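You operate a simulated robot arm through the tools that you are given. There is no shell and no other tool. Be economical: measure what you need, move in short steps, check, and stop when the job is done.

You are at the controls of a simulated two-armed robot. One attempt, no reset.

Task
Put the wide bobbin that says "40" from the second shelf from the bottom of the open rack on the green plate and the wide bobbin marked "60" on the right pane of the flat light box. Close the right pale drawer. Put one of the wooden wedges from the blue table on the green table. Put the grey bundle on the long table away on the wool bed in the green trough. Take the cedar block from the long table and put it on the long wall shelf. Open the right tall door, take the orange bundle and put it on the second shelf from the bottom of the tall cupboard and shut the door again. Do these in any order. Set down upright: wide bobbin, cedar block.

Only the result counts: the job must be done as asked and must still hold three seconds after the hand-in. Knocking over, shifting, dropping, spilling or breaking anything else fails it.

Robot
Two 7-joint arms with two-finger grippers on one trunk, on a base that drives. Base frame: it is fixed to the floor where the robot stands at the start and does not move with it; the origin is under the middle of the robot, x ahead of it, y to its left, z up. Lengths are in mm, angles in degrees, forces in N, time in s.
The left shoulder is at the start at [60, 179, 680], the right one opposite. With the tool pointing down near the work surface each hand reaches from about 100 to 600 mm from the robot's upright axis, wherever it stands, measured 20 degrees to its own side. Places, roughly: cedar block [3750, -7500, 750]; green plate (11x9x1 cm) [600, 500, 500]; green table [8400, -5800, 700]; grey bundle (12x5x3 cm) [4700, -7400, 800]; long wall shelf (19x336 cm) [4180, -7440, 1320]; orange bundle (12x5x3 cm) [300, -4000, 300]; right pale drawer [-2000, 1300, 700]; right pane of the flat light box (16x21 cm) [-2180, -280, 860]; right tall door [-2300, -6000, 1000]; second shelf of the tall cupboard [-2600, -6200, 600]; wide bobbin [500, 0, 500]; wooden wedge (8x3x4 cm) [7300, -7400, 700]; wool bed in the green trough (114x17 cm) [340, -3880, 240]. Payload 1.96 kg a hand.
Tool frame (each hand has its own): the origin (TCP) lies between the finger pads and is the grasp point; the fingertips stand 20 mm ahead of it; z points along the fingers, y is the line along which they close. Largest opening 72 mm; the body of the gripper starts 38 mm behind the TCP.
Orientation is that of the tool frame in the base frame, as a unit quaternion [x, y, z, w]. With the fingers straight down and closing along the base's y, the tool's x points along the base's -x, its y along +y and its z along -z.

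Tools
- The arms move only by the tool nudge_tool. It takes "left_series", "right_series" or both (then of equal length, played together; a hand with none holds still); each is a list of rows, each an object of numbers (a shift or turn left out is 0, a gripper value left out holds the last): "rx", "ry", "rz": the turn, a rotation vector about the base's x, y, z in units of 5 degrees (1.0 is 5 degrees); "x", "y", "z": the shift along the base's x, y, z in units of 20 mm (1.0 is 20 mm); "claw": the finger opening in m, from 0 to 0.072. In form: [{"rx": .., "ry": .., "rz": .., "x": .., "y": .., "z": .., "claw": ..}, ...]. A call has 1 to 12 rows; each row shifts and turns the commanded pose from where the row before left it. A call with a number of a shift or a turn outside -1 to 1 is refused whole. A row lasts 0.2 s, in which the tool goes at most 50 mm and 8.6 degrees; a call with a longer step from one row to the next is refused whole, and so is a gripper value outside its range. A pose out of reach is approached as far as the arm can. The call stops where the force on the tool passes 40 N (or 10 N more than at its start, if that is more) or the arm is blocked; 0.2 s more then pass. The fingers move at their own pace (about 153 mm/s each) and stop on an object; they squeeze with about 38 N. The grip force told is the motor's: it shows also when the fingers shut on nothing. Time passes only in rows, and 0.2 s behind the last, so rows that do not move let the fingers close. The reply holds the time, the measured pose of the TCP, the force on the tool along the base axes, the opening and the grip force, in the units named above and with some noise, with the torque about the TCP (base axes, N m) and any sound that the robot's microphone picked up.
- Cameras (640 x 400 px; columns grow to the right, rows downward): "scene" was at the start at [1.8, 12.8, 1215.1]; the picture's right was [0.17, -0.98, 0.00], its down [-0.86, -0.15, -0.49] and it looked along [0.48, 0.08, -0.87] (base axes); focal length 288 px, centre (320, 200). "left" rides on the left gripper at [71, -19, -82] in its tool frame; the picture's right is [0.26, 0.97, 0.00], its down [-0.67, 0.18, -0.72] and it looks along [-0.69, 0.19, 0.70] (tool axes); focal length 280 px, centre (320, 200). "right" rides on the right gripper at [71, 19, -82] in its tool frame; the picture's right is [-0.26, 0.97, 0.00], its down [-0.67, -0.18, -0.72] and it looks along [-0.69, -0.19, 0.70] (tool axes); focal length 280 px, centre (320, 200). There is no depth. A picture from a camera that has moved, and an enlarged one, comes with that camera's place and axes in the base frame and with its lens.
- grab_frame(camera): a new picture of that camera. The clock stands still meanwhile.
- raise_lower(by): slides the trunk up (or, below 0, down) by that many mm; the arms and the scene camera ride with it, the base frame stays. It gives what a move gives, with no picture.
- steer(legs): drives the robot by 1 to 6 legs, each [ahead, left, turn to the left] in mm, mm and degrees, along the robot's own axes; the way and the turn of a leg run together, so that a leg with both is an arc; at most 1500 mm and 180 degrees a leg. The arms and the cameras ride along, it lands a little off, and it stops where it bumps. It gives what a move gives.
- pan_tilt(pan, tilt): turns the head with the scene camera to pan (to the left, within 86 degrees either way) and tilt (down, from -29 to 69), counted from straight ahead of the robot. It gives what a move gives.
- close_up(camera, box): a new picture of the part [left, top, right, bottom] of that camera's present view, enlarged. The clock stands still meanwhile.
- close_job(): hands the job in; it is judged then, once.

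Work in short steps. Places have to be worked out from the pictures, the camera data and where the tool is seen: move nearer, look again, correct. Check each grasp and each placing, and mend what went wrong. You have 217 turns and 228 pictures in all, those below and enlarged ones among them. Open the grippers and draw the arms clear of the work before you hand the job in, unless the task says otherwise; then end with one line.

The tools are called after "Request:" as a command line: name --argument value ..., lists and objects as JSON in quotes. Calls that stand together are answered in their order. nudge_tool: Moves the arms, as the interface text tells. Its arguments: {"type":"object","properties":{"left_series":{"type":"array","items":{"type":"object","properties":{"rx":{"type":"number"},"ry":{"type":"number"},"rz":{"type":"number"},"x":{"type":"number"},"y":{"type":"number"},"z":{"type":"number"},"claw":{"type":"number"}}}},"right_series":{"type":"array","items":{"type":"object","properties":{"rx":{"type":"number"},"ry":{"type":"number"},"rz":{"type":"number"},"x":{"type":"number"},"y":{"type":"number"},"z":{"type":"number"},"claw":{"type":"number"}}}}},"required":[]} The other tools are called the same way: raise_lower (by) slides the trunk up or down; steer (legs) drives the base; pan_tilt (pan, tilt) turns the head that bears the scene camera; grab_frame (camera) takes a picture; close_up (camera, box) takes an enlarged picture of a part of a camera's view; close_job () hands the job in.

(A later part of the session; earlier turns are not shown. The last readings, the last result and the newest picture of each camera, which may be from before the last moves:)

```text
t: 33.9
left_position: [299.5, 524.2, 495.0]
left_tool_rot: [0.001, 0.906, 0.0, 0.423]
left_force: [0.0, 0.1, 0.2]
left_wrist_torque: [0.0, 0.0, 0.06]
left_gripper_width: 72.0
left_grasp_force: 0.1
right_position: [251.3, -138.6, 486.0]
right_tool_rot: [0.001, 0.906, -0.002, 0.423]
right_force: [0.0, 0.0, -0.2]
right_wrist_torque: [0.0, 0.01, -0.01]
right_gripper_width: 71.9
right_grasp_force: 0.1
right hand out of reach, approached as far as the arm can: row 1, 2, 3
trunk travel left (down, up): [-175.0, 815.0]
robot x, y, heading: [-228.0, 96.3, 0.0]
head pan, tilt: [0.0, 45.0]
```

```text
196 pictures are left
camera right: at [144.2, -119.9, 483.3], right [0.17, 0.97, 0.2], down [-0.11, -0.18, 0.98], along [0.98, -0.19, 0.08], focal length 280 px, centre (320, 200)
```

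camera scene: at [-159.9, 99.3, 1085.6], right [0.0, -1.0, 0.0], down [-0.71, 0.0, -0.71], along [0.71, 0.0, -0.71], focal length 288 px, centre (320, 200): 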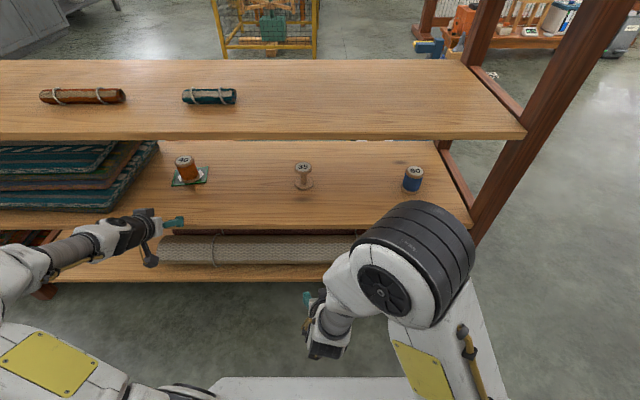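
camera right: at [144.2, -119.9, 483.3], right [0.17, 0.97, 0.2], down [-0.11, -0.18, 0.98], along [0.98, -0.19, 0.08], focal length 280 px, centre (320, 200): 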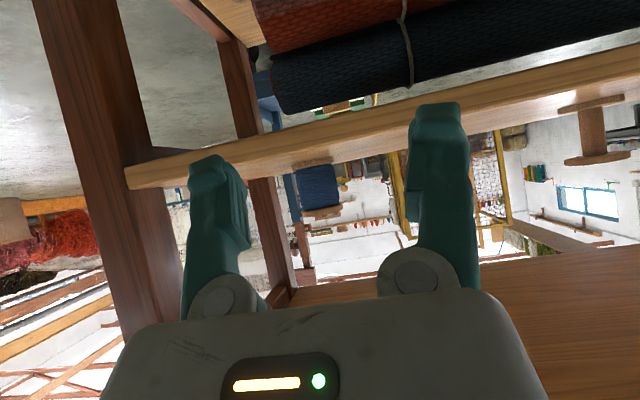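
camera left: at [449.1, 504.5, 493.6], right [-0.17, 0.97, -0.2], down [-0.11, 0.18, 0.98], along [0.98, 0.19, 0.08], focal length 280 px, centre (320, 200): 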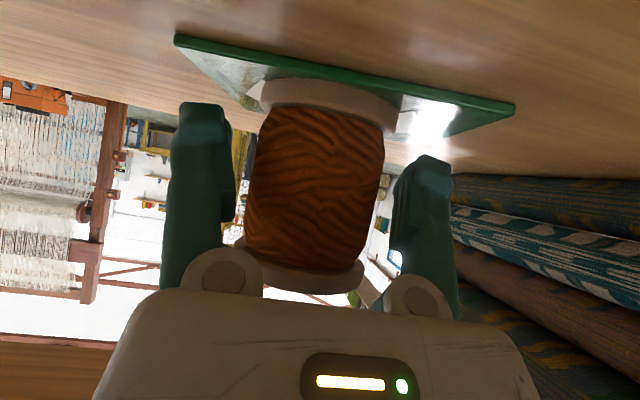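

The blue bobbin is at y≈-190. I'll align in y and advance to x≈420.

Request:
nudge_tool --right_series '[{"y": -1, "x": 0.5, "z": 0.2}, {"y": -1, "x": 1, "z": 0.2}, {"y": -0.6, "x": 1, "z": 0.1}, {"x": 1}, {"x": 1}, {"x": 1}, {"x": 1}, {"x": 1}, {"x": 1}]'

Request:
grab_frame --camera "right"

Request:
grab_frame --camera "scene"

```text
t: 35.9
left_position: [298.0, 523.8, 495.4]
left_tool_rot: [0.0, 0.906, 0.0, 0.423]
left_force: [-0.2, -0.2, 0.6]
left_wrist_torque: [0.0, 0.0, 0.0]
left_gripper_width: 72.1
left_grasp_force: 0.1
right_position: [422.2, -194.0, 495.5]
right_tool_rot: [0.0, 0.906, 0.0, 0.424]
right_force: [-0.1, -0.5, -0.4]
right_wrist_torque: [-0.03, -0.02, 0.0]
right_gripper_width: 72.0
right_grasp_force: 0.2
trunk travel left (down, up): [-175.0, 815.0]
robot x, y, heading: [-229.6, 98.7, -0.0]
head pan, tilt: [0.0, 45.0]
```

```text
195 pictures are left
camera right: at [315.6, -173.9, 494.6], right [0.17, 0.96, 0.2], down [-0.11, -0.18, 0.98], along [0.98, -0.19, 0.08], focal length 280 px, centre (320, 200)
```

right: 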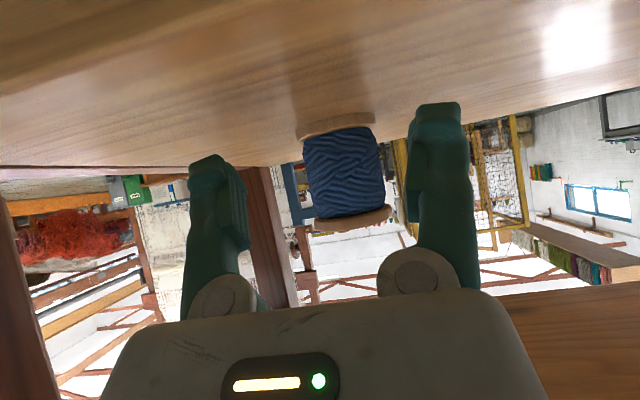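

```text
194 pictures are left
camera scene: at [-210.3, 99.2, 1085.6], right [0.0, -1.0, 0.0], down [-0.71, 0.0, -0.71], along [0.71, 0.0, -0.71], focal length 288 px, centre (320, 200)
```

scene: 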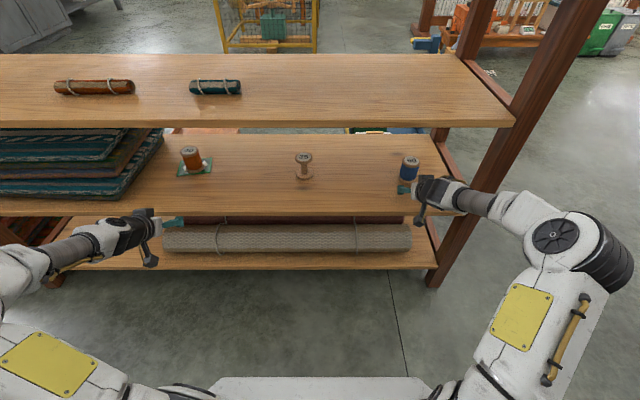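

The right forearm bows outward near the rack's right post. I'll withdraw a bit, shift the base 95 mm left so the arm reaches straighter (as the left did), and re-approach.

Request:
nudge_tool --right_series '[{"x": -1}, {"x": -1}, {"x": -1}, {"x": -1}, {"x": -1}]' --left_series '[{"x": -1}, {"x": -1}, {}, {}, {}]'

Request:
steer --legs '[[0, 95, 0]]'

Request:
nudge_tool --right_series '[{"y": -1}, {"y": -1}, {"y": -1}, {"y": -1}, {"y": -0.6, "x": 1}, {"x": 1}, {"x": 1}]'

Request:
grab_frame --camera "scene"

```text
t: 37.1
left_position: [259.0, 525.3, 496.1]
left_tool_rot: [0.001, 0.906, -0.001, 0.422]
left_force: [0.2, 0.5, -0.1]
left_wrist_torque: [-0.02, 0.01, -0.03]
left_gripper_width: 71.8
left_grasp_force: 0.0
right_position: [324.0, -192.4, 496.5]
right_tool_rot: [0.001, 0.907, -0.002, 0.422]
right_force: [0.3, 0.2, -0.1]
right_wrist_torque: [0.03, 0.0, -0.01]
right_gripper_width: 72.0
right_grasp_force: 0.1
trunk travel left (down, up): [-175.0, 815.0]
robot x, y, heading: [-227.3, 96.6, 0.2]
head pan, tilt: [0.0, 45.0]
```

```text
t: 38.2
left_position: [258.6, 618.4, 495.2]
left_tool_rot: [0.001, 0.906, 0.0, 0.423]
left_force: [-0.3, -0.2, 0.1]
left_wrist_torque: [0.0, 0.0, -0.01]
left_gripper_width: 72.2
left_grasp_force: 0.0
right_position: [325.4, -97.9, 495.5]
right_tool_rot: [0.0, 0.906, 0.0, 0.423]
right_force: [-0.2, -0.4, 0.6]
right_wrist_torque: [0.0, 0.01, 0.0]
right_gripper_width: 71.9
right_grasp_force: 0.0
trunk travel left (down, up): [-175.0, 815.0]
robot x, y, heading: [-227.2, 192.7, -0.0]
head pan, tilt: [0.0, 45.0]
```

```text
t: 39.8
left_position: [259.1, 618.5, 495.7]
left_tool_rot: [0.0, 0.906, 0.0, 0.423]
left_force: [-0.4, 0.3, 0.5]
left_wrist_torque: [0.02, -0.02, -0.02]
left_gripper_width: 71.9
left_grasp_force: 0.1
right_position: [384.7, -188.4, 495.7]
right_tool_rot: [0.001, 0.906, -0.002, 0.422]
right_force: [0.1, 0.2, 0.5]
right_wrist_torque: [0.0, 0.01, 0.01]
right_gripper_width: 71.9
right_grasp_force: 0.0
trunk travel left (down, up): [-175.0, 815.0]
robot x, y, heading: [-230.6, 189.2, 0.1]
head pan, tilt: [0.0, 45.0]
```

```text
193 pictures are left
camera scene: at [-210.2, 193.7, 1085.6], right [0.0, -1.0, 0.0], down [-0.71, 0.0, -0.71], along [0.71, 0.0, -0.71], focal length 288 px, centre (320, 200)
```

scene: 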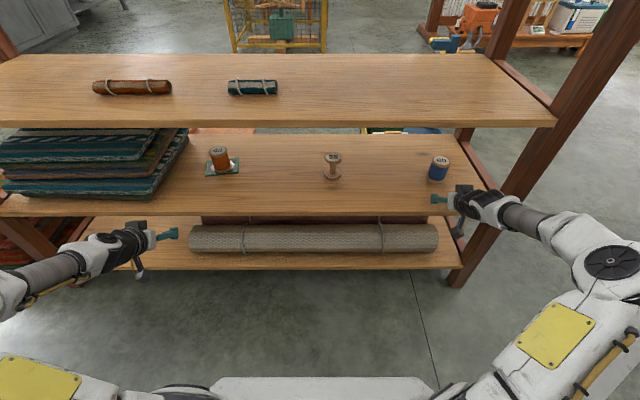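

The forearm still comes in close to the post (inner face y≈-307). I'll yaw the hand 25° to the right so the wrist and forearm come in from the left instead.

Request:
nudge_tool --right_series '[{"x": -1, "rz": -1}, {"x": -1, "rz": -1}, {"rz": -1}, {"rz": -1}, {"rz": -1}]'

Request:
grab_frame --camera "scene"

Request:
grab_frame --camera "right"

```text
t: 41.0
left_position: [259.8, 618.6, 494.9]
left_tool_rot: [0.001, 0.906, -0.001, 0.422]
left_force: [-0.3, 0.5, 0.6]
left_wrist_torque: [0.01, 0.01, 0.01]
left_gripper_width: 72.2
left_grasp_force: 0.1
right_position: [343.7, -189.8, 497.5]
right_tool_rot: [0.198, 0.885, -0.093, 0.412]
right_force: [-0.5, 0.0, -1.5]
right_wrist_torque: [0.0, -0.04, 0.01]
right_gripper_width: 72.1
right_grasp_force: 0.0
trunk travel left (down, up): [-175.0, 815.0]
robot x, y, heading: [-234.0, 189.8, -0.0]
head pan, tilt: [0.0, 45.0]
```

```text
192 pictures are left
camera scene: at [-210.2, 193.8, 1085.6], right [0.0, -1.0, 0.0], down [-0.71, 0.0, -0.71], along [0.71, 0.0, -0.71], focal length 288 px, centre (320, 200)
```

scene: 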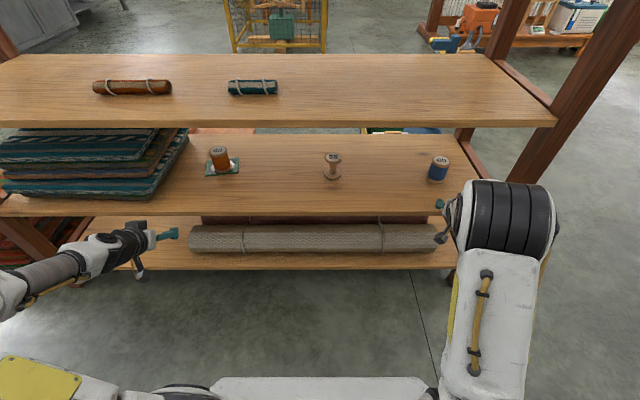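

```text
191 pictures are left
camera right: at [254.6, -126.6, 495.1], right [0.56, 0.8, 0.2], down [-0.18, -0.12, 0.98], along [0.81, -0.59, 0.08], focal length 280 px, centre (320, 200)
```

right: 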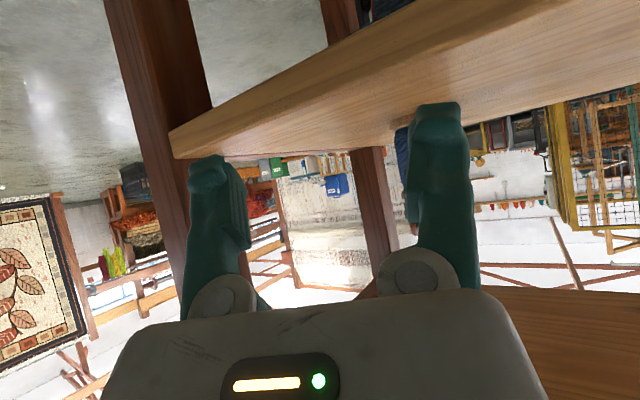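

The elbow is now in the raised configuration, in line with the hand. I'll line up on the yawed approach and check for clearance halfway.

Request:
nudge_tool --right_series '[{"y": 1}, {"y": 1}, {"y": 1}, {"y": 0.6, "x": 0.5}, {"x": 0.906, "y": -0.423}, {"x": 0.906, "y": -0.423}, {"x": 0.906, "y": -0.423}]'

Request:
grab_frame --camera "scene"

Request:
grab_frame --camera "right"

```text
t: 42.6
left_position: [257.7, 618.7, 494.8]
left_tool_rot: [0.001, 0.906, 0.0, 0.423]
left_force: [0.1, 0.8, 0.0]
left_wrist_torque: [0.0, -0.02, 0.01]
left_gripper_width: 71.9
left_grasp_force: 0.0
right_position: [407.5, -142.7, 496.1]
right_tool_rot: [0.198, 0.884, -0.093, 0.412]
right_force: [0.0, -0.9, -0.2]
right_wrist_torque: [-0.01, -0.02, 0.02]
right_gripper_width: 72.0
right_grasp_force: 0.2
trunk travel left (down, up): [-175.0, 815.0]
robot x, y, heading: [-228.5, 191.4, 0.0]
head pan, tilt: [0.0, 45.0]
```

```text
190 pictures are left
camera scene: at [-210.2, 193.8, 1085.6], right [0.0, -1.0, 0.0], down [-0.71, 0.0, -0.71], along [0.71, 0.0, -0.71], focal length 288 px, centre (320, 200)
```

scene: 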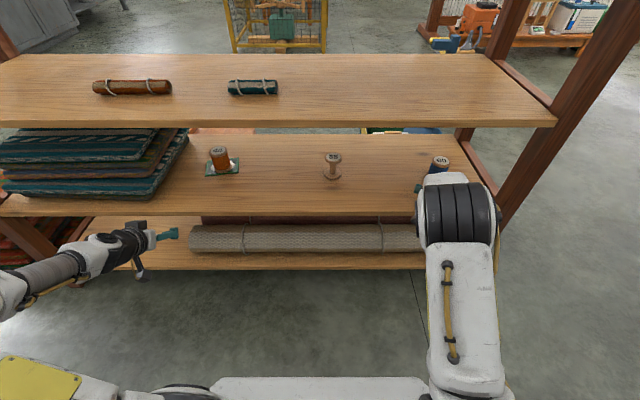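

```text
189 pictures are left
camera right: at [318.3, -80.9, 495.2], right [0.56, 0.8, 0.2], down [-0.18, -0.12, 0.98], along [0.81, -0.59, 0.08], focal length 280 px, centre (320, 200)
```

right: 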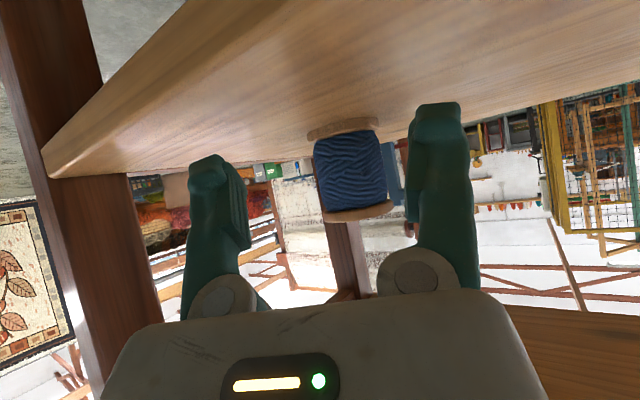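

The bobbin is confirmed at (515, -190) and the approach line is good. I'll advance most of the way and recheck.

Request:
nudge_tool --right_series '[{"x": 0.906, "y": -0.4}, {"x": 0.906, "y": -0.4}, {"x": 0.906, "y": -0.4}, {"x": 0.906, "y": -0.4}, {"x": 0.6, "y": -0.26}]'

Request:
grab_frame --camera "right"

Request:
grab_frame --camera "scene"

```text
t: 43.8
left_position: [258.5, 618.4, 496.0]
left_tool_rot: [0.001, 0.906, 0.0, 0.422]
left_force: [0.9, 0.3, 0.5]
left_wrist_torque: [-0.02, -0.04, 0.01]
left_gripper_width: 72.2
left_grasp_force: 0.1
right_position: [492.3, -180.5, 495.9]
right_tool_rot: [0.197, 0.884, -0.093, 0.413]
right_force: [0.0, 0.0, -0.3]
right_wrist_torque: [-0.01, 0.02, -0.01]
right_gripper_width: 72.1
right_grasp_force: 0.2
trunk travel left (down, up): [-175.0, 815.0]
robot x, y, heading: [-230.9, 194.0, -0.1]
head pan, tilt: [0.0, 45.0]
```

```text
188 pictures are left
camera right: at [403.5, -118.2, 493.4], right [0.56, 0.8, 0.2], down [-0.18, -0.12, 0.98], along [0.81, -0.59, 0.08], focal length 280 px, centre (320, 200)
```

right: 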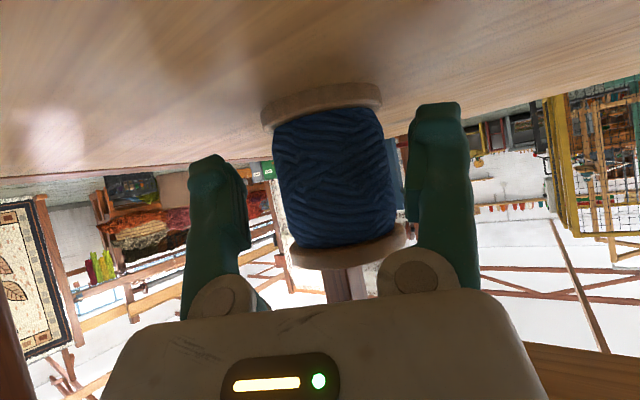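

```text
187 pictures are left
camera scene: at [-210.1, 193.8, 1085.6], right [0.0, -1.0, 0.0], down [-0.71, 0.0, -0.71], along [0.71, 0.0, -0.71], focal length 288 px, centre (320, 200)
```

scene: 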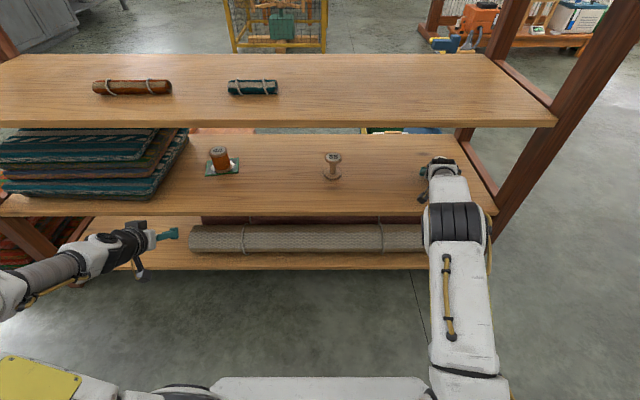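

The bobbin is centred between the fingers. I'll move in 16 mm and close.

Request:
nudge_tool --right_series '[{"x": 0.75, "y": -0.32}, {"claw": 0.02}, {"claw": 0.02}, {"claw": 0.02}]'

Request:
grab_frame --camera "right"

```text
t: 44.8
left_position: [259.1, 618.2, 495.5]
left_tool_rot: [0.001, 0.906, -0.001, 0.423]
left_force: [0.6, -1.2, 0.5]
left_wrist_torque: [0.04, -0.06, 0.02]
left_gripper_width: 72.0
left_grasp_force: 0.0
right_position: [508.1, -187.1, 495.9]
right_tool_rot: [0.197, 0.885, -0.093, 0.412]
right_force: [0.2, -0.4, -0.9]
right_wrist_torque: [0.0, 0.03, -0.01]
right_gripper_width: 51.7
right_grasp_force: 37.9
trunk travel left (down, up): [-175.0, 815.0]
robot x, y, heading: [-230.5, 194.2, -0.1]
head pan, tilt: [0.0, 45.0]
```

```text
186 pictures are left
camera right: at [417.4, -124.3, 493.4], right [0.56, 0.8, 0.2], down [-0.18, -0.12, 0.98], along [0.81, -0.59, 0.08], focal length 280 px, centre (320, 200)
```

right: 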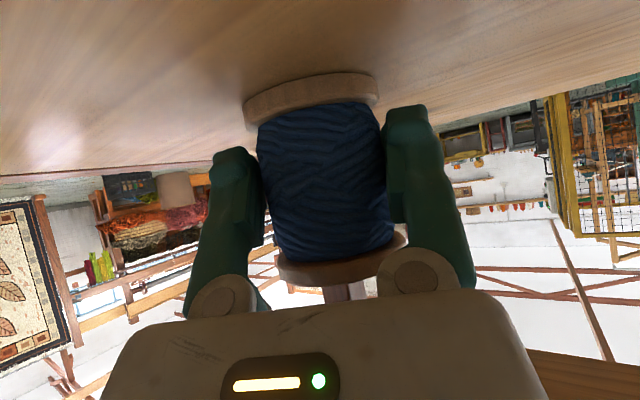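

Gripped at 51.7 mm with 38 N. I'll lift 26 mm and withdraw along the approach.

Request:
nudge_tool --right_series '[{"z": 0.8}, {"z": 0.5}, {"x": -0.906, "y": 0.423}, {"x": -0.906, "y": 0.423}, {"x": -0.906, "y": 0.423}, {"x": -0.906, "y": 0.423}, {"x": -0.906, "y": 0.423}, {"x": -0.906, "y": 0.423}, {"x": -0.906, "y": 0.423}, {"x": -0.906, "y": 0.423}, {"x": -0.906, "y": 0.423}, {"x": -0.906, "y": 0.423}]'

Request:
grab_frame --camera "scene"

```text
t: 47.4
left_position: [259.3, 618.1, 494.9]
left_tool_rot: [0.001, 0.906, 0.0, 0.423]
left_force: [-0.5, 0.1, -0.7]
left_wrist_torque: [-0.02, 0.01, 0.03]
left_gripper_width: 72.0
left_grasp_force: 0.0
right_position: [326.3, -101.2, 522.7]
right_tool_rot: [0.197, 0.885, -0.093, 0.412]
right_force: [0.6, -0.2, -0.2]
right_wrist_torque: [0.0, 0.0, 0.0]
right_gripper_width: 51.4
right_grasp_force: 37.5
trunk travel left (down, up): [-175.0, 815.0]
robot x, y, heading: [-232.0, 193.5, -0.0]
head pan, tilt: [0.0, 45.0]
```

```text
185 pictures are left
camera scene: at [-210.1, 193.8, 1085.5], right [0.0, -1.0, 0.0], down [-0.71, 0.0, -0.71], along [0.71, 0.0, -0.71], focal length 288 px, centre (320, 200)
```

scene: 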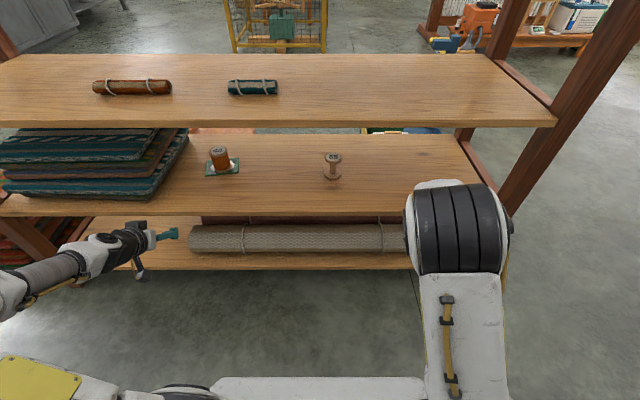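

Bobbin "60" is clear of the rack. Before driving I'll look to both sides.

Request:
pan_tilt --pan 86 --tilt 15

Request:
grab_frame --camera "scene"

Request:
pan_tilt --pan -86 --tilt 15

Request:
grab_frame --camera "scene"

```text
t: 49.0
left_position: [260.1, 619.0, 495.6]
left_tool_rot: [0.001, 0.906, -0.001, 0.423]
left_force: [-0.2, -0.4, 0.7]
left_wrist_torque: [0.03, 0.0, 0.0]
left_gripper_width: 71.9
left_grasp_force: 0.1
right_position: [326.6, -103.0, 521.4]
right_tool_rot: [0.197, 0.884, -0.093, 0.414]
right_force: [0.2, 0.9, 0.1]
right_wrist_torque: [0.05, 0.0, 0.01]
right_gripper_width: 51.5
right_grasp_force: 38.3
trunk travel left (down, up): [-175.0, 815.0]
robot x, y, heading: [-228.8, 192.1, -0.2]
head pan, tilt: [85.9, 15.0]
```

```text
184 pictures are left
camera scene: at [-284.6, 287.1, 1132.4], right [1.0, -0.07, 0.0], down [-0.02, -0.26, -0.97], along [0.07, 0.96, -0.26], focal length 288 px, centre (320, 200)
```

scene: 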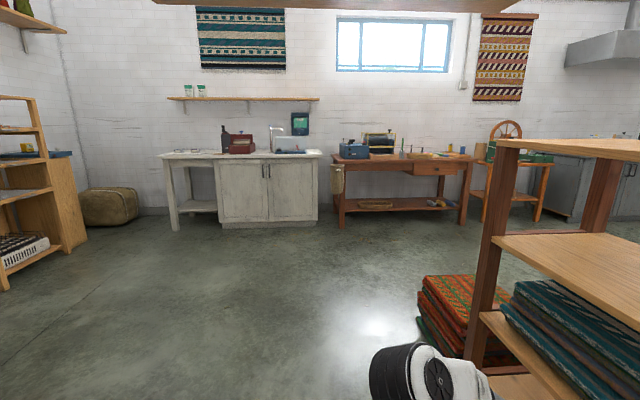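

```text
t: 51.6
left_position: [259.1, 618.3, 495.5]
left_tool_rot: [0.001, 0.906, 0.0, 0.422]
left_force: [-0.1, 0.1, -0.6]
left_wrist_torque: [0.04, -0.01, 0.0]
left_gripper_width: 72.3
left_grasp_force: 0.1
right_position: [326.5, -102.1, 522.6]
right_tool_rot: [0.197, 0.884, -0.092, 0.413]
right_force: [-0.8, -0.4, -0.1]
right_wrist_torque: [-0.01, -0.01, 0.0]
right_gripper_width: 51.6
right_grasp_force: 38.3
trunk travel left (down, up): [-175.0, 815.0]
robot x, y, heading: [-229.1, 190.7, -0.3]
head pan, tilt: [-85.9, 15.0]
```

```text
183 pictures are left
camera scene: at [-285.0, 100.8, 1132.4], right [-1.0, -0.07, 0.0], down [-0.02, 0.26, -0.97], along [0.07, -0.96, -0.26], focal length 288 px, centre (320, 200)
```

scene: 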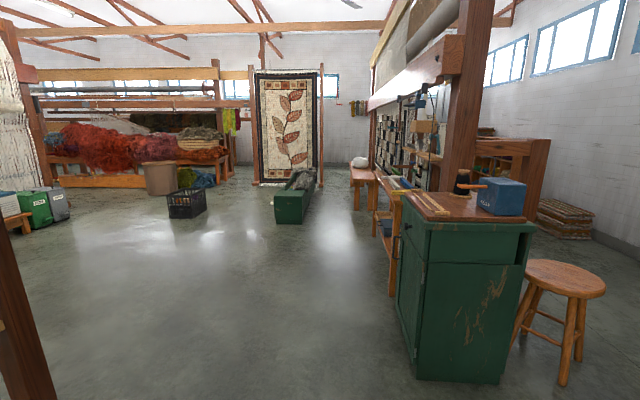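

To the left is open floor, with the drawer unit and shelving further on. A loom and green cabinet stand to the right rear. I'll back up 250 mm and turn left 90°, then look towards -x.

Request:
steer --legs '[[-250, 0, 0], [0, 0, 90]]'

Request:
pan_tilt --pan 80 --tilt 18

Request:
grab_frame --camera "scene"

Request:
pan_tilt --pan 30 --tilt 18

Request:
grab_frame --camera "scene"

```text
t: 57.3
left_position: [-909.9, 675.8, 494.7]
left_tool_rot: [0.644, -0.638, -0.3, -0.297]
left_force: [-0.3, 0.6, 0.8]
left_wrist_torque: [0.0, 0.06, -0.03]
left_gripper_width: 72.4
left_grasp_force: 0.1
right_position: [-188.7, 750.9, 521.9]
right_tool_rot: [-0.489, 0.763, 0.228, 0.357]
right_force: [0.0, -0.1, -0.7]
right_wrist_torque: [-0.02, 0.0, -0.02]
right_gripper_width: 51.0
right_grasp_force: 38.6
trunk travel left (down, up): [-175.0, 815.0]
robot x, y, heading: [-478.2, 196.0, 90.3]
head pan, tilt: [-85.9, 15.0]
```

```text
t: 59.8
left_position: [-908.7, 676.6, 495.8]
left_tool_rot: [0.643, -0.639, -0.3, -0.298]
left_force: [-0.1, 0.3, -0.4]
left_wrist_torque: [0.0, -0.01, 0.03]
left_gripper_width: 72.0
left_grasp_force: 0.0
right_position: [-189.0, 750.6, 522.7]
right_tool_rot: [-0.49, 0.763, 0.228, 0.356]
right_force: [0.8, 0.9, -0.2]
right_wrist_torque: [0.0, 0.02, 0.0]
right_gripper_width: 51.4
right_grasp_force: 38.2
trunk travel left (down, up): [-175.0, 815.0]
robot x, y, heading: [-476.6, 193.3, 90.4]
head pan, tilt: [80.0, 18.0]
```

```text
182 pictures are left
camera scene: at [-573.1, 149.6, 1127.5], right [0.17, 0.99, 0.0], down [0.3, -0.05, -0.95], along [-0.94, 0.16, -0.31], focal length 288 px, centre (320, 200)
```

scene: 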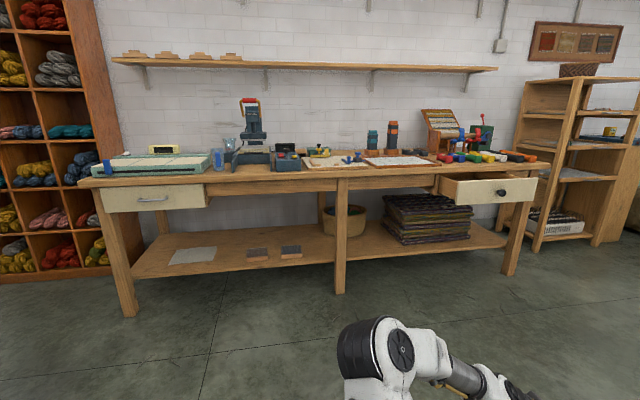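

```text
t: 61.0
left_position: [-909.2, 676.6, 494.5]
left_tool_rot: [0.643, -0.639, -0.299, -0.298]
left_force: [0.8, -0.3, 0.3]
left_wrist_torque: [-0.02, -0.01, 0.01]
left_gripper_width: 72.1
left_grasp_force: 0.2
right_position: [-189.2, 750.8, 522.4]
right_tool_rot: [-0.488, 0.763, 0.227, 0.357]
right_force: [0.4, 0.1, -0.3]
right_wrist_torque: [0.0, 0.0, -0.01]
right_gripper_width: 51.3
right_grasp_force: 37.8
trunk travel left (down, up): [-175.0, 815.0]
robot x, y, heading: [-477.4, 194.1, 90.5]
head pan, tilt: [30.0, 18.0]
```

```text
181 pictures are left
camera scene: at [-528.4, 214.5, 1127.5], right [0.86, 0.51, 0.0], down [0.16, -0.27, -0.95], along [-0.48, 0.82, -0.31], focal length 288 px, centre (320, 200)
```

scene: 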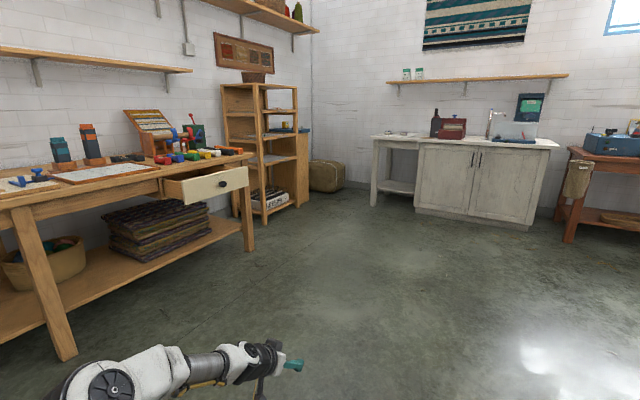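

The bench ahead (on the -x side) has the open pale drawer on its right and the light box at its left end. I'll zoom in on both.

Request:
pan_tilt --pan 86 --tilt 18

Request:
close_up --camera "scene" --box '[80, 110, 400, 310]'

Request:
close_up --camera "scene" --box '[420, 120, 580, 220]'

```text
t: 62.2
left_position: [-909.4, 676.7, 495.9]
left_tool_rot: [0.643, -0.639, -0.299, -0.298]
left_force: [0.4, 0.5, 0.0]
left_wrist_torque: [0.0, -0.02, -0.05]
left_gripper_width: 72.1
left_grasp_force: 0.0
right_position: [-189.6, 750.5, 522.5]
right_tool_rot: [-0.49, 0.762, 0.228, 0.356]
right_force: [0.2, -0.5, 0.2]
right_wrist_torque: [-0.02, -0.01, 0.06]
right_gripper_width: 51.4
right_grasp_force: 37.7
trunk travel left (down, up): [-175.0, 815.0]
robot x, y, heading: [-480.0, 194.8, 90.5]
head pan, tilt: [85.9, 18.0]
```

```text
2.00 times, centred on (240, 210) of scene
camera zoom: at [-574.2, 140.1, 1127.5], right [0.06, 1.0, 0.0], down [0.31, -0.02, -0.95], along [-0.95, 0.06, -0.31], focal length 576 px, centre (480, 180)
```

zoom: 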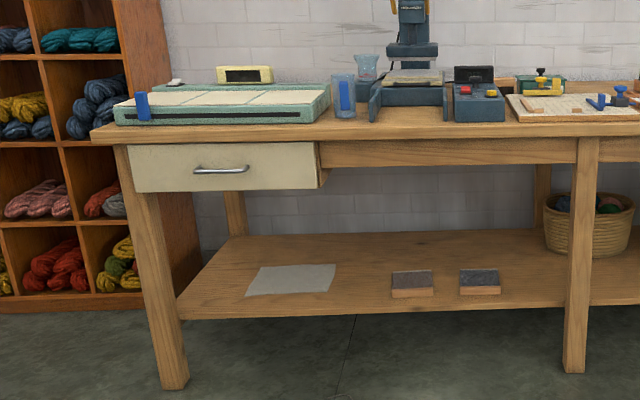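

```text
4.00 times, centred on (500, 170) of scene
camera zoom: at [-574.2, 140.1, 1127.5], right [0.06, 1.0, 0.0], down [0.31, -0.02, -0.95], along [-0.95, 0.06, -0.31], focal length 1152 px, centre (-400, 320)
```

zoom: 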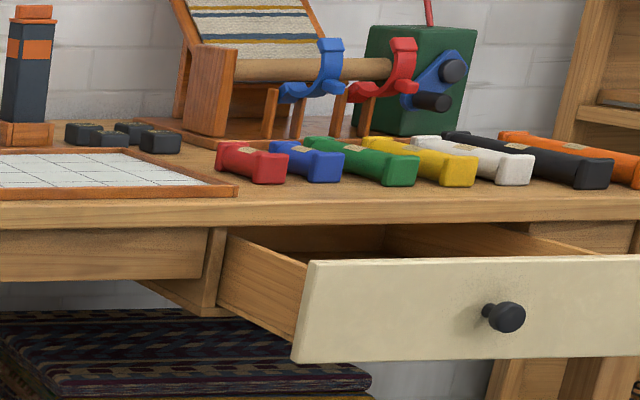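

The light box is at the left end of the bench top. I'll tuck the left hand in, raise the trunk, turn to face the bench and drive nearer.

Request:
nudge_tool --left_series '[{"y": -1, "x": 0.4}, {"y": -1, "x": 0.4}, {"y": -1, "x": 0.4}, {"y": -1, "x": 0.4}, {"y": -1, "x": 0.4}, {"y": -1, "x": 0.4}, {"y": -1, "x": 0.4}, {"y": -1, "x": 0.4}]'

Request:
raise_lower --by 430

Request:
steer --legs '[[0, 0, 90], [650, 0, 0], [0, 550, 0]]'

Request:
pan_tilt --pan 0 --tilt 35

Request:
grab_frame --camera "scene"

```text
t: 64.0
left_position: [-856.5, 542.8, 496.5]
left_tool_rot: [0.644, -0.637, -0.302, -0.297]
left_force: [0.6, 0.0, -0.4]
left_wrist_torque: [0.02, -0.03, 0.01]
left_gripper_width: 72.0
left_grasp_force: 0.0
left hand out of reach, approached as far as the arm can: row 7, 8
right_position: [-188.9, 749.1, 522.1]
right_tool_rot: [-0.489, 0.763, 0.227, 0.356]
right_force: [-0.5, 0.4, 0.5]
right_wrist_torque: [-0.01, -0.01, -0.01]
right_gripper_width: 51.3
right_grasp_force: 38.5
trunk travel left (down, up): [-175.0, 815.0]
robot x, y, heading: [-475.1, 191.9, 90.3]
head pan, tilt: [85.9, 18.0]
```

```text
refused: 430 is not a number from -400 to 400
```

```text
t: 74.2
left_position: [-1460.8, -751.3, 496.3]
left_tool_rot: [0.907, 0.009, -0.422, 0.005]
left_force: [0.2, 0.7, 0.3]
left_wrist_torque: [-0.02, -0.02, -0.03]
left_gripper_width: 72.0
left_grasp_force: 0.0
right_position: [-1678.0, -87.7, 521.0]
right_tool_rot: [0.887, -0.187, -0.414, -0.088]
right_force: [-0.2, -0.9, -1.1]
right_wrist_torque: [0.01, -0.01, 0.02]
right_gripper_width: 50.7
right_grasp_force: 37.2
trunk travel left (down, up): [-175.0, 815.0]
robot x, y, heading: [-1116.8, -369.4, -178.7]
head pan, tilt: [85.9, 18.0]
```

```text
t: 75.8
left_position: [-1461.3, -751.4, 496.4]
left_tool_rot: [0.906, 0.01, -0.422, 0.006]
left_force: [0.1, 0.2, 0.3]
left_wrist_torque: [-0.03, 0.0, -0.05]
left_gripper_width: 71.9
left_grasp_force: 0.2
right_position: [-1676.9, -87.6, 523.0]
right_tool_rot: [0.887, -0.188, -0.413, -0.088]
right_force: [0.2, 0.6, -1.0]
right_wrist_torque: [0.02, 0.0, 0.02]
right_gripper_width: 50.2
right_grasp_force: 37.7
trunk travel left (down, up): [-175.0, 815.0]
robot x, y, heading: [-1116.8, -371.3, -178.5]
head pan, tilt: [0.0, 35.0]
```

```text
178 pictures are left
camera scene: at [-1147.4, -368.8, 1100.4], right [-0.02, 1.0, 0.0], down [0.57, 0.01, -0.82], along [-0.82, -0.02, -0.57], focal length 288 px, centre (320, 200)
```

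scene: 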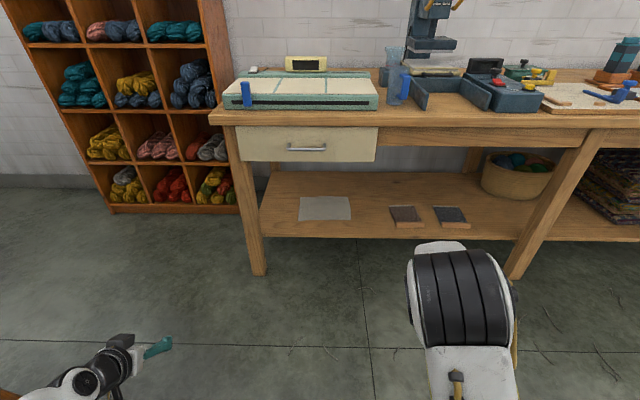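

The light box is in view with three panes. I'll raise the trunk 400 mm and zoom in on it.

Request:
raise_lower --by 400

Request:
pan_tilt --pan 0 --tilt 42

Request:
grab_frame --camera "scene"

Request:
close_up --camera "scene" --box '[200, 80, 440, 230]'

```text
t: 79.7
left_position: [-1461.2, -752.2, 894.9]
left_tool_rot: [0.906, 0.01, -0.423, 0.006]
left_force: [0.4, 0.5, 0.0]
left_wrist_torque: [0.02, -0.01, 0.01]
left_gripper_width: 71.9
left_grasp_force: 0.1
right_position: [-1677.3, -87.7, 922.1]
right_tool_rot: [0.887, -0.187, -0.413, -0.088]
right_force: [0.1, -0.4, 0.2]
right_wrist_torque: [0.01, 0.03, 0.0]
right_gripper_width: 50.5
right_grasp_force: 37.5
trunk travel left (down, up): [-575.0, 415.0]
robot x, y, heading: [-1116.3, -369.6, -178.7]
head pan, tilt: [0.0, 35.0]
```

```text
t: 80.4
left_position: [-1461.3, -751.4, 895.7]
left_tool_rot: [0.906, 0.009, -0.423, 0.006]
left_force: [-0.2, 0.7, 0.1]
left_wrist_torque: [0.0, 0.04, 0.03]
left_gripper_width: 71.9
left_grasp_force: 0.0
right_position: [-1678.2, -87.9, 921.9]
right_tool_rot: [0.887, -0.188, -0.413, -0.088]
right_force: [-0.5, 0.2, -0.6]
right_wrist_torque: [0.0, -0.01, 0.03]
right_gripper_width: 50.2
right_grasp_force: 37.8
trunk travel left (down, up): [-575.0, 415.0]
robot x, y, heading: [-1113.5, -367.5, -179.0]
head pan, tilt: [0.0, 42.0]
```

```text
177 pictures are left
camera scene: at [-1143.0, -368.6, 1489.9], right [-0.02, 1.0, 0.0], down [0.67, 0.01, -0.74], along [-0.74, -0.01, -0.67], focal length 288 px, centre (320, 200)
```

scene: 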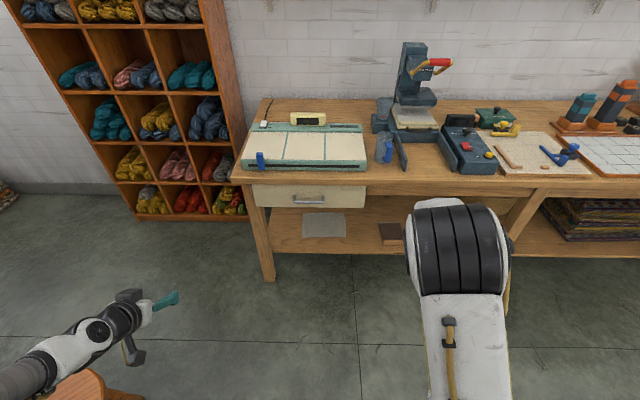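

```text
2.67 times, centred on (320, 155) of scene
camera zoom: at [-1143.0, -368.6, 1489.9], right [-0.02, 1.0, 0.0], down [0.67, 0.01, -0.74], along [-0.74, -0.01, -0.67], focal length 768 px, centre (320, 320)
```

zoom: 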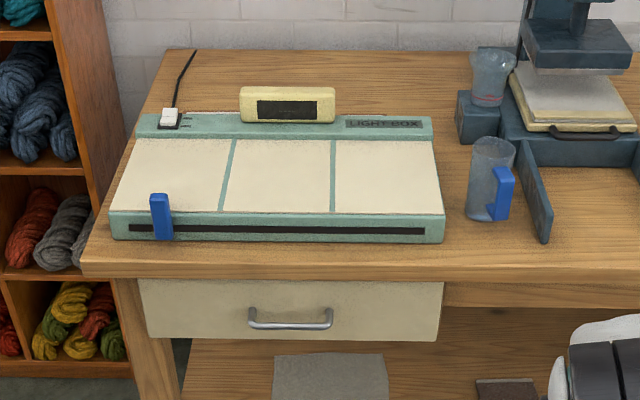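

The right pane centre is about (-2171, -279) with its top near z≈862. I'll raise 40 mm more, bring the hand inward 100 mm, and drive in.

Request:
raise_lower --by 40

Request:
nudge_tool --right_series '[{"y": -1}, {"y": -1}, {"y": -1}, {"y": -1}, {"y": -1}]'

Request:
steer --legs '[[0, 95, 0], [320, 0, 0]]'

Request:
grab_frame --camera "scene"

Request:
grab_frame --camera "right"

```text
t: 81.2
left_position: [-1460.0, -751.3, 935.5]
left_tool_rot: [0.906, 0.009, -0.422, 0.006]
left_force: [0.3, 0.2, 0.3]
left_wrist_torque: [0.01, -0.01, 0.01]
left_gripper_width: 71.7
left_grasp_force: 0.1
right_position: [-1676.9, -87.1, 962.1]
right_tool_rot: [0.887, -0.187, -0.413, -0.087]
right_force: [0.1, 0.5, -1.0]
right_wrist_torque: [0.01, -0.01, 0.01]
right_gripper_width: 50.2
right_grasp_force: 38.5
trunk travel left (down, up): [-615.0, 375.0]
robot x, y, heading: [-1112.1, -368.1, -178.9]
head pan, tilt: [0.0, 42.0]
```

```text
t: 82.4
left_position: [-1460.7, -752.1, 936.3]
left_tool_rot: [0.907, 0.01, -0.422, 0.006]
left_force: [0.0, 0.4, 0.3]
left_wrist_torque: [0.01, 0.0, 0.04]
left_gripper_width: 72.0
left_grasp_force: 0.1
right_position: [-1676.7, -188.8, 961.5]
right_tool_rot: [0.887, -0.187, -0.413, -0.088]
right_force: [-0.3, -0.6, -0.5]
right_wrist_torque: [0.02, -0.02, 0.02]
right_gripper_width: 50.1
right_grasp_force: 38.7
trunk travel left (down, up): [-615.0, 375.0]
robot x, y, heading: [-1119.5, -367.7, -178.7]
head pan, tilt: [0.0, 42.0]
```

```text
t: 85.3
left_position: [-1779.7, -858.7, 935.8]
left_tool_rot: [0.906, 0.012, -0.423, 0.007]
left_force: [0.6, -0.1, 0.3]
left_wrist_torque: [-0.01, 0.0, -0.02]
left_gripper_width: 71.9
left_grasp_force: 0.1
right_position: [-1998.9, -294.5, 960.7]
right_tool_rot: [0.888, -0.185, -0.412, -0.087]
right_force: [0.3, 0.1, -0.5]
right_wrist_torque: [0.02, -0.01, -0.01]
right_gripper_width: 50.0
right_grasp_force: 37.8
trunk travel left (down, up): [-615.0, 375.0]
robot x, y, heading: [-1437.7, -476.6, -178.6]
head pan, tilt: [0.0, 42.0]
```

```text
175 pictures are left
camera scene: at [-1464.1, -473.7, 1529.9], right [-0.03, 1.0, 0.0], down [0.67, 0.02, -0.74], along [-0.74, -0.02, -0.67], focal length 288 px, centre (320, 200)
```

scene: 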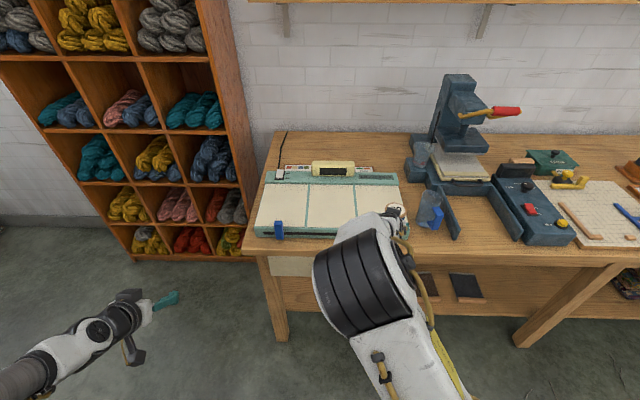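

```text
174 pictures are left
camera right: at [-1907.4, -357.0, 959.0], right [-0.54, -0.82, 0.2], down [0.18, 0.12, 0.98], along [-0.82, 0.56, 0.08], focal length 280 px, centre (320, 200)
```

right: 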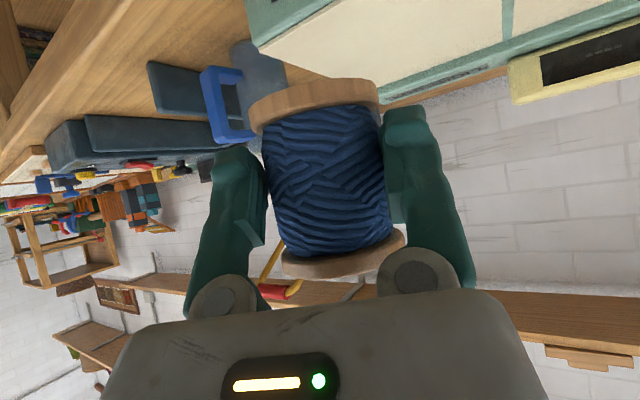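

Clearance to the jug is fine. I'll extend the hand 142 mm over the right pane.

Request:
nudge_tool --right_series '[{"x": -1}, {"x": -1}, {"x": -1}, {"x": -1}, {"x": -1}, {"x": -1, "y": 0.1}, {"x": -1, "y": 0.1}, {"x": -0.1}]'

Request:
close_up --camera "scene" --box '[230, 120, 510, 295]'

Request:
grab_frame --camera "right"

```text
t: 87.1
left_position: [-1779.0, -857.5, 936.4]
left_tool_rot: [0.906, 0.014, -0.423, 0.008]
left_force: [0.2, -0.3, -0.2]
left_wrist_torque: [-0.02, 0.02, -0.01]
left_gripper_width: 71.9
left_grasp_force: 0.1
right_position: [-2141.3, -291.1, 962.6]
right_tool_rot: [0.887, -0.185, -0.414, -0.087]
right_force: [-0.8, 0.2, -0.4]
right_wrist_torque: [-0.02, 0.01, -0.01]
right_gripper_width: 50.0
right_grasp_force: 38.3
trunk travel left (down, up): [-615.0, 375.0]
robot x, y, heading: [-1434.6, -472.1, -178.4]
head pan, tilt: [0.0, 42.0]
```

```text
2.29 times, centred on (370, 208) of scene
camera zoom: at [-1462.9, -473.9, 1529.9], right [-0.03, 1.0, 0.0], down [0.67, 0.02, -0.74], along [-0.74, -0.02, -0.67], focal length 658 px, centre (206, 183)
```

zoom: 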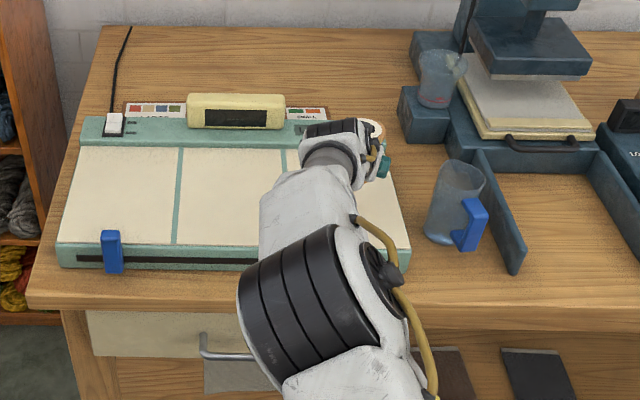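

```text
172 pictures are left
camera right: at [-2049.6, -353.4, 960.8], right [-0.54, -0.82, 0.2], down [0.18, 0.12, 0.98], along [-0.82, 0.56, 0.08], focal length 280 px, centre (320, 200)
```

right: 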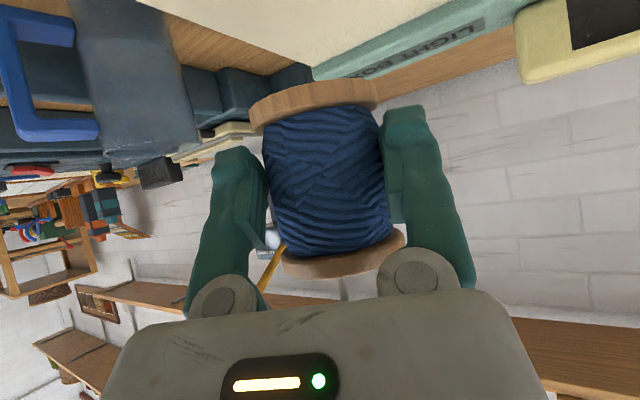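

The bobbin is over the pane at about (-2150, -287). I'll lower it 48 mm, then in small steps.

Request:
nudge_tool --right_series '[{"z": -1}, {"z": -1}, {"z": -0.4}, {}]'

Request:
grab_frame --camera "right"

```text
t: 88.1
left_position: [-1779.5, -857.2, 936.4]
left_tool_rot: [0.906, 0.012, -0.423, 0.007]
left_force: [0.4, -0.1, 0.4]
left_wrist_torque: [0.01, 0.02, 0.0]
left_gripper_width: 72.0
left_grasp_force: 0.0
right_position: [-2140.9, -291.2, 913.6]
right_tool_rot: [0.887, -0.185, -0.414, -0.086]
right_force: [-0.1, -0.8, -0.1]
right_wrist_torque: [0.0, -0.01, -0.01]
right_gripper_width: 49.7
right_grasp_force: 38.2
trunk travel left (down, up): [-615.0, 375.0]
robot x, y, heading: [-1437.1, -474.9, -178.4]
head pan, tilt: [0.0, 42.0]
```

```text
171 pictures are left
camera right: at [-2049.4, -352.4, 912.0], right [-0.54, -0.82, 0.2], down [0.18, 0.12, 0.98], along [-0.82, 0.56, 0.08], focal length 280 px, centre (320, 200)
```

right: 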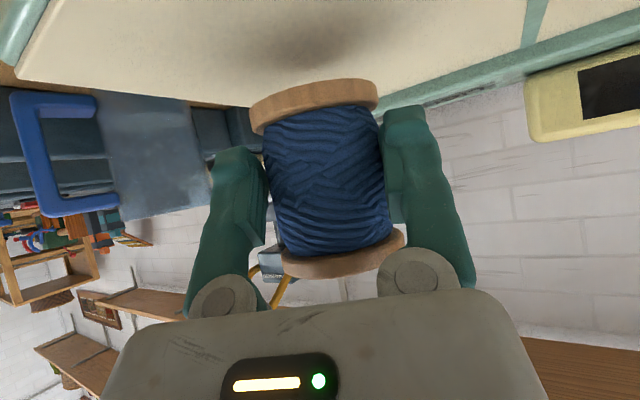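

Request:
nudge_tool --right_series '[{"z": -0.2}, {"z": -0.15}, {"z": -0.1}, {}]'

```text
t: 89.1
left_position: [-1778.7, -858.4, 935.6]
left_tool_rot: [0.906, 0.012, -0.423, 0.007]
left_force: [-0.5, 0.2, 0.2]
left_wrist_torque: [0.02, 0.02, -0.02]
left_gripper_width: 72.0
left_grasp_force: 0.0
right_position: [-2140.8, -290.9, 904.5]
right_tool_rot: [0.888, -0.185, -0.413, -0.087]
right_force: [-0.9, -0.2, -1.1]
right_wrist_torque: [0.04, -0.01, -0.01]
right_gripper_width: 49.6
right_grasp_force: 38.0
trunk travel left (down, up): [-615.0, 375.0]
robot x, y, heading: [-1438.7, -476.6, -178.3]
head pan, tilt: [0.0, 42.0]
```

No contact yet at z=904.5, so I'll keep stepping down and look.

Request:
nudge_tool --right_series '[{"z": -0.1}, {"z": -0.1}, {}]'

Request:
nudge_tool --right_series '[{"z": -0.1}, {}]'

Request:
grab_frame --camera "right"

```text
t: 89.9
left_position: [-1778.7, -858.5, 935.8]
left_tool_rot: [0.906, 0.012, -0.422, 0.006]
left_force: [0.6, 0.6, 0.1]
left_wrist_torque: [0.04, 0.0, 0.01]
left_gripper_width: 71.9
left_grasp_force: 0.1
right_position: [-2140.9, -292.1, 900.2]
right_tool_rot: [0.887, -0.185, -0.414, -0.087]
right_force: [1.0, -0.2, -0.3]
right_wrist_torque: [-0.03, -0.02, -0.01]
right_gripper_width: 49.6
right_grasp_force: 38.2
trunk travel left (down, up): [-615.0, 375.0]
robot x, y, heading: [-1434.6, -474.4, -178.6]
head pan, tilt: [0.0, 42.0]
```

```text
t: 90.5
left_position: [-1778.9, -859.4, 935.4]
left_tool_rot: [0.906, 0.011, -0.423, 0.006]
left_force: [0.5, 0.0, -0.1]
left_wrist_torque: [-0.02, -0.03, 0.02]
left_gripper_width: 71.9
left_grasp_force: 0.1
right_position: [-2140.2, -291.6, 899.6]
right_tool_rot: [0.887, -0.185, -0.414, -0.087]
right_force: [0.0, -0.2, -0.4]
right_wrist_torque: [0.0, -0.03, 0.02]
right_gripper_width: 49.4
right_grasp_force: 37.6
trunk travel left (down, up): [-615.0, 375.0]
robot x, y, heading: [-1435.2, -470.2, -178.6]
head pan, tilt: [0.0, 42.0]
```

```text
170 pictures are left
camera right: at [-2049.2, -353.4, 897.0], right [-0.54, -0.82, 0.2], down [0.18, 0.12, 0.98], along [-0.82, 0.56, 0.08], focal length 280 px, centre (320, 200)
```

right: 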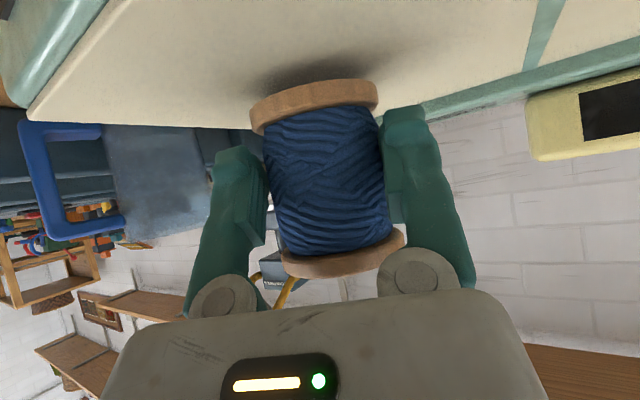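

Request:
nudge_tool --right_series '[{"z": -0.1}, {"z": -0.1}, {}]'

Request:
nudge_tool --right_series '[{"z": -0.1}, {}]'

```text
t: 91.3
left_position: [-1778.6, -858.4, 935.9]
left_tool_rot: [0.906, 0.012, -0.423, 0.007]
left_force: [0.7, 0.0, -0.1]
left_wrist_torque: [0.0, 0.02, 0.0]
left_gripper_width: 72.1
left_grasp_force: 0.1
right_position: [-2140.4, -291.1, 895.5]
right_tool_rot: [0.887, -0.186, -0.413, -0.088]
right_force: [-0.6, -0.9, -0.5]
right_wrist_torque: [-0.02, 0.04, 0.01]
right_gripper_width: 49.6
right_grasp_force: 38.4
trunk travel left (down, up): [-615.0, 375.0]
robot x, y, heading: [-1437.5, -475.0, -178.5]
head pan, tilt: [0.0, 42.0]
```

```text
t: 91.9
left_position: [-1778.1, -858.3, 935.3]
left_tool_rot: [0.906, 0.012, -0.423, 0.007]
left_force: [0.0, -0.2, 0.4]
left_wrist_torque: [0.0, -0.02, -0.01]
left_gripper_width: 72.1
left_grasp_force: 0.1
right_position: [-2140.9, -291.2, 892.6]
right_tool_rot: [0.887, -0.186, -0.413, -0.088]
right_force: [0.6, -0.5, -0.5]
right_wrist_torque: [0.01, 0.01, 0.02]
right_gripper_width: 49.4
right_grasp_force: 38.6
trunk travel left (down, up): [-615.0, 375.0]
robot x, y, heading: [-1439.3, -477.1, -178.6]
head pan, tilt: [0.0, 42.0]
```

Request:
close_up --camera "right" --box '[200, 40, 440, 190]'

Request:
nudge_tool --right_series '[{"z": -0.08}, {}]'

```text
2.67 times, centred on (320, 115) of right
camera zoom: at [-2048.7, -352.8, 890.7], right [-0.54, -0.82, 0.2], down [0.18, 0.12, 0.98], along [-0.82, 0.56, 0.08], focal length 748 px, centre (320, 427)
```

zoom: 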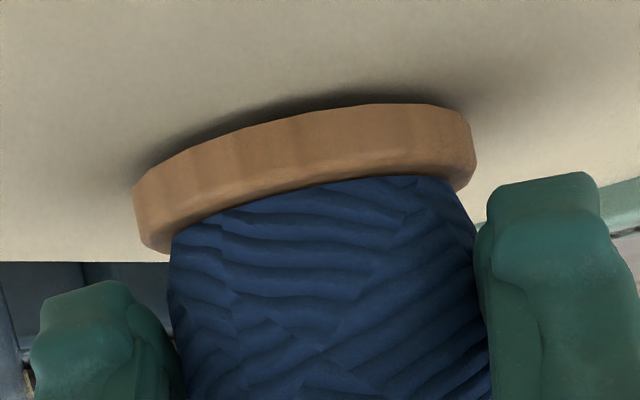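

```text
t: 92.5
left_position: [-1779.3, -857.6, 935.7]
left_tool_rot: [0.906, 0.012, -0.422, 0.007]
left_force: [0.2, 0.3, -0.4]
left_wrist_torque: [-0.02, 0.0, 0.01]
left_gripper_width: 72.1
left_grasp_force: 0.1
right_position: [-2141.1, -290.7, 890.9]
right_tool_rot: [0.887, -0.185, -0.414, -0.087]
right_force: [0.3, -0.2, -1.2]
right_wrist_torque: [0.02, -0.02, 0.01]
right_gripper_width: 49.3
right_grasp_force: 37.5
trunk travel left (down, up): [-615.0, 375.0]
robot x, y, heading: [-1434.7, -478.4, -178.6]
head pan, tilt: [0.0, 42.0]
```

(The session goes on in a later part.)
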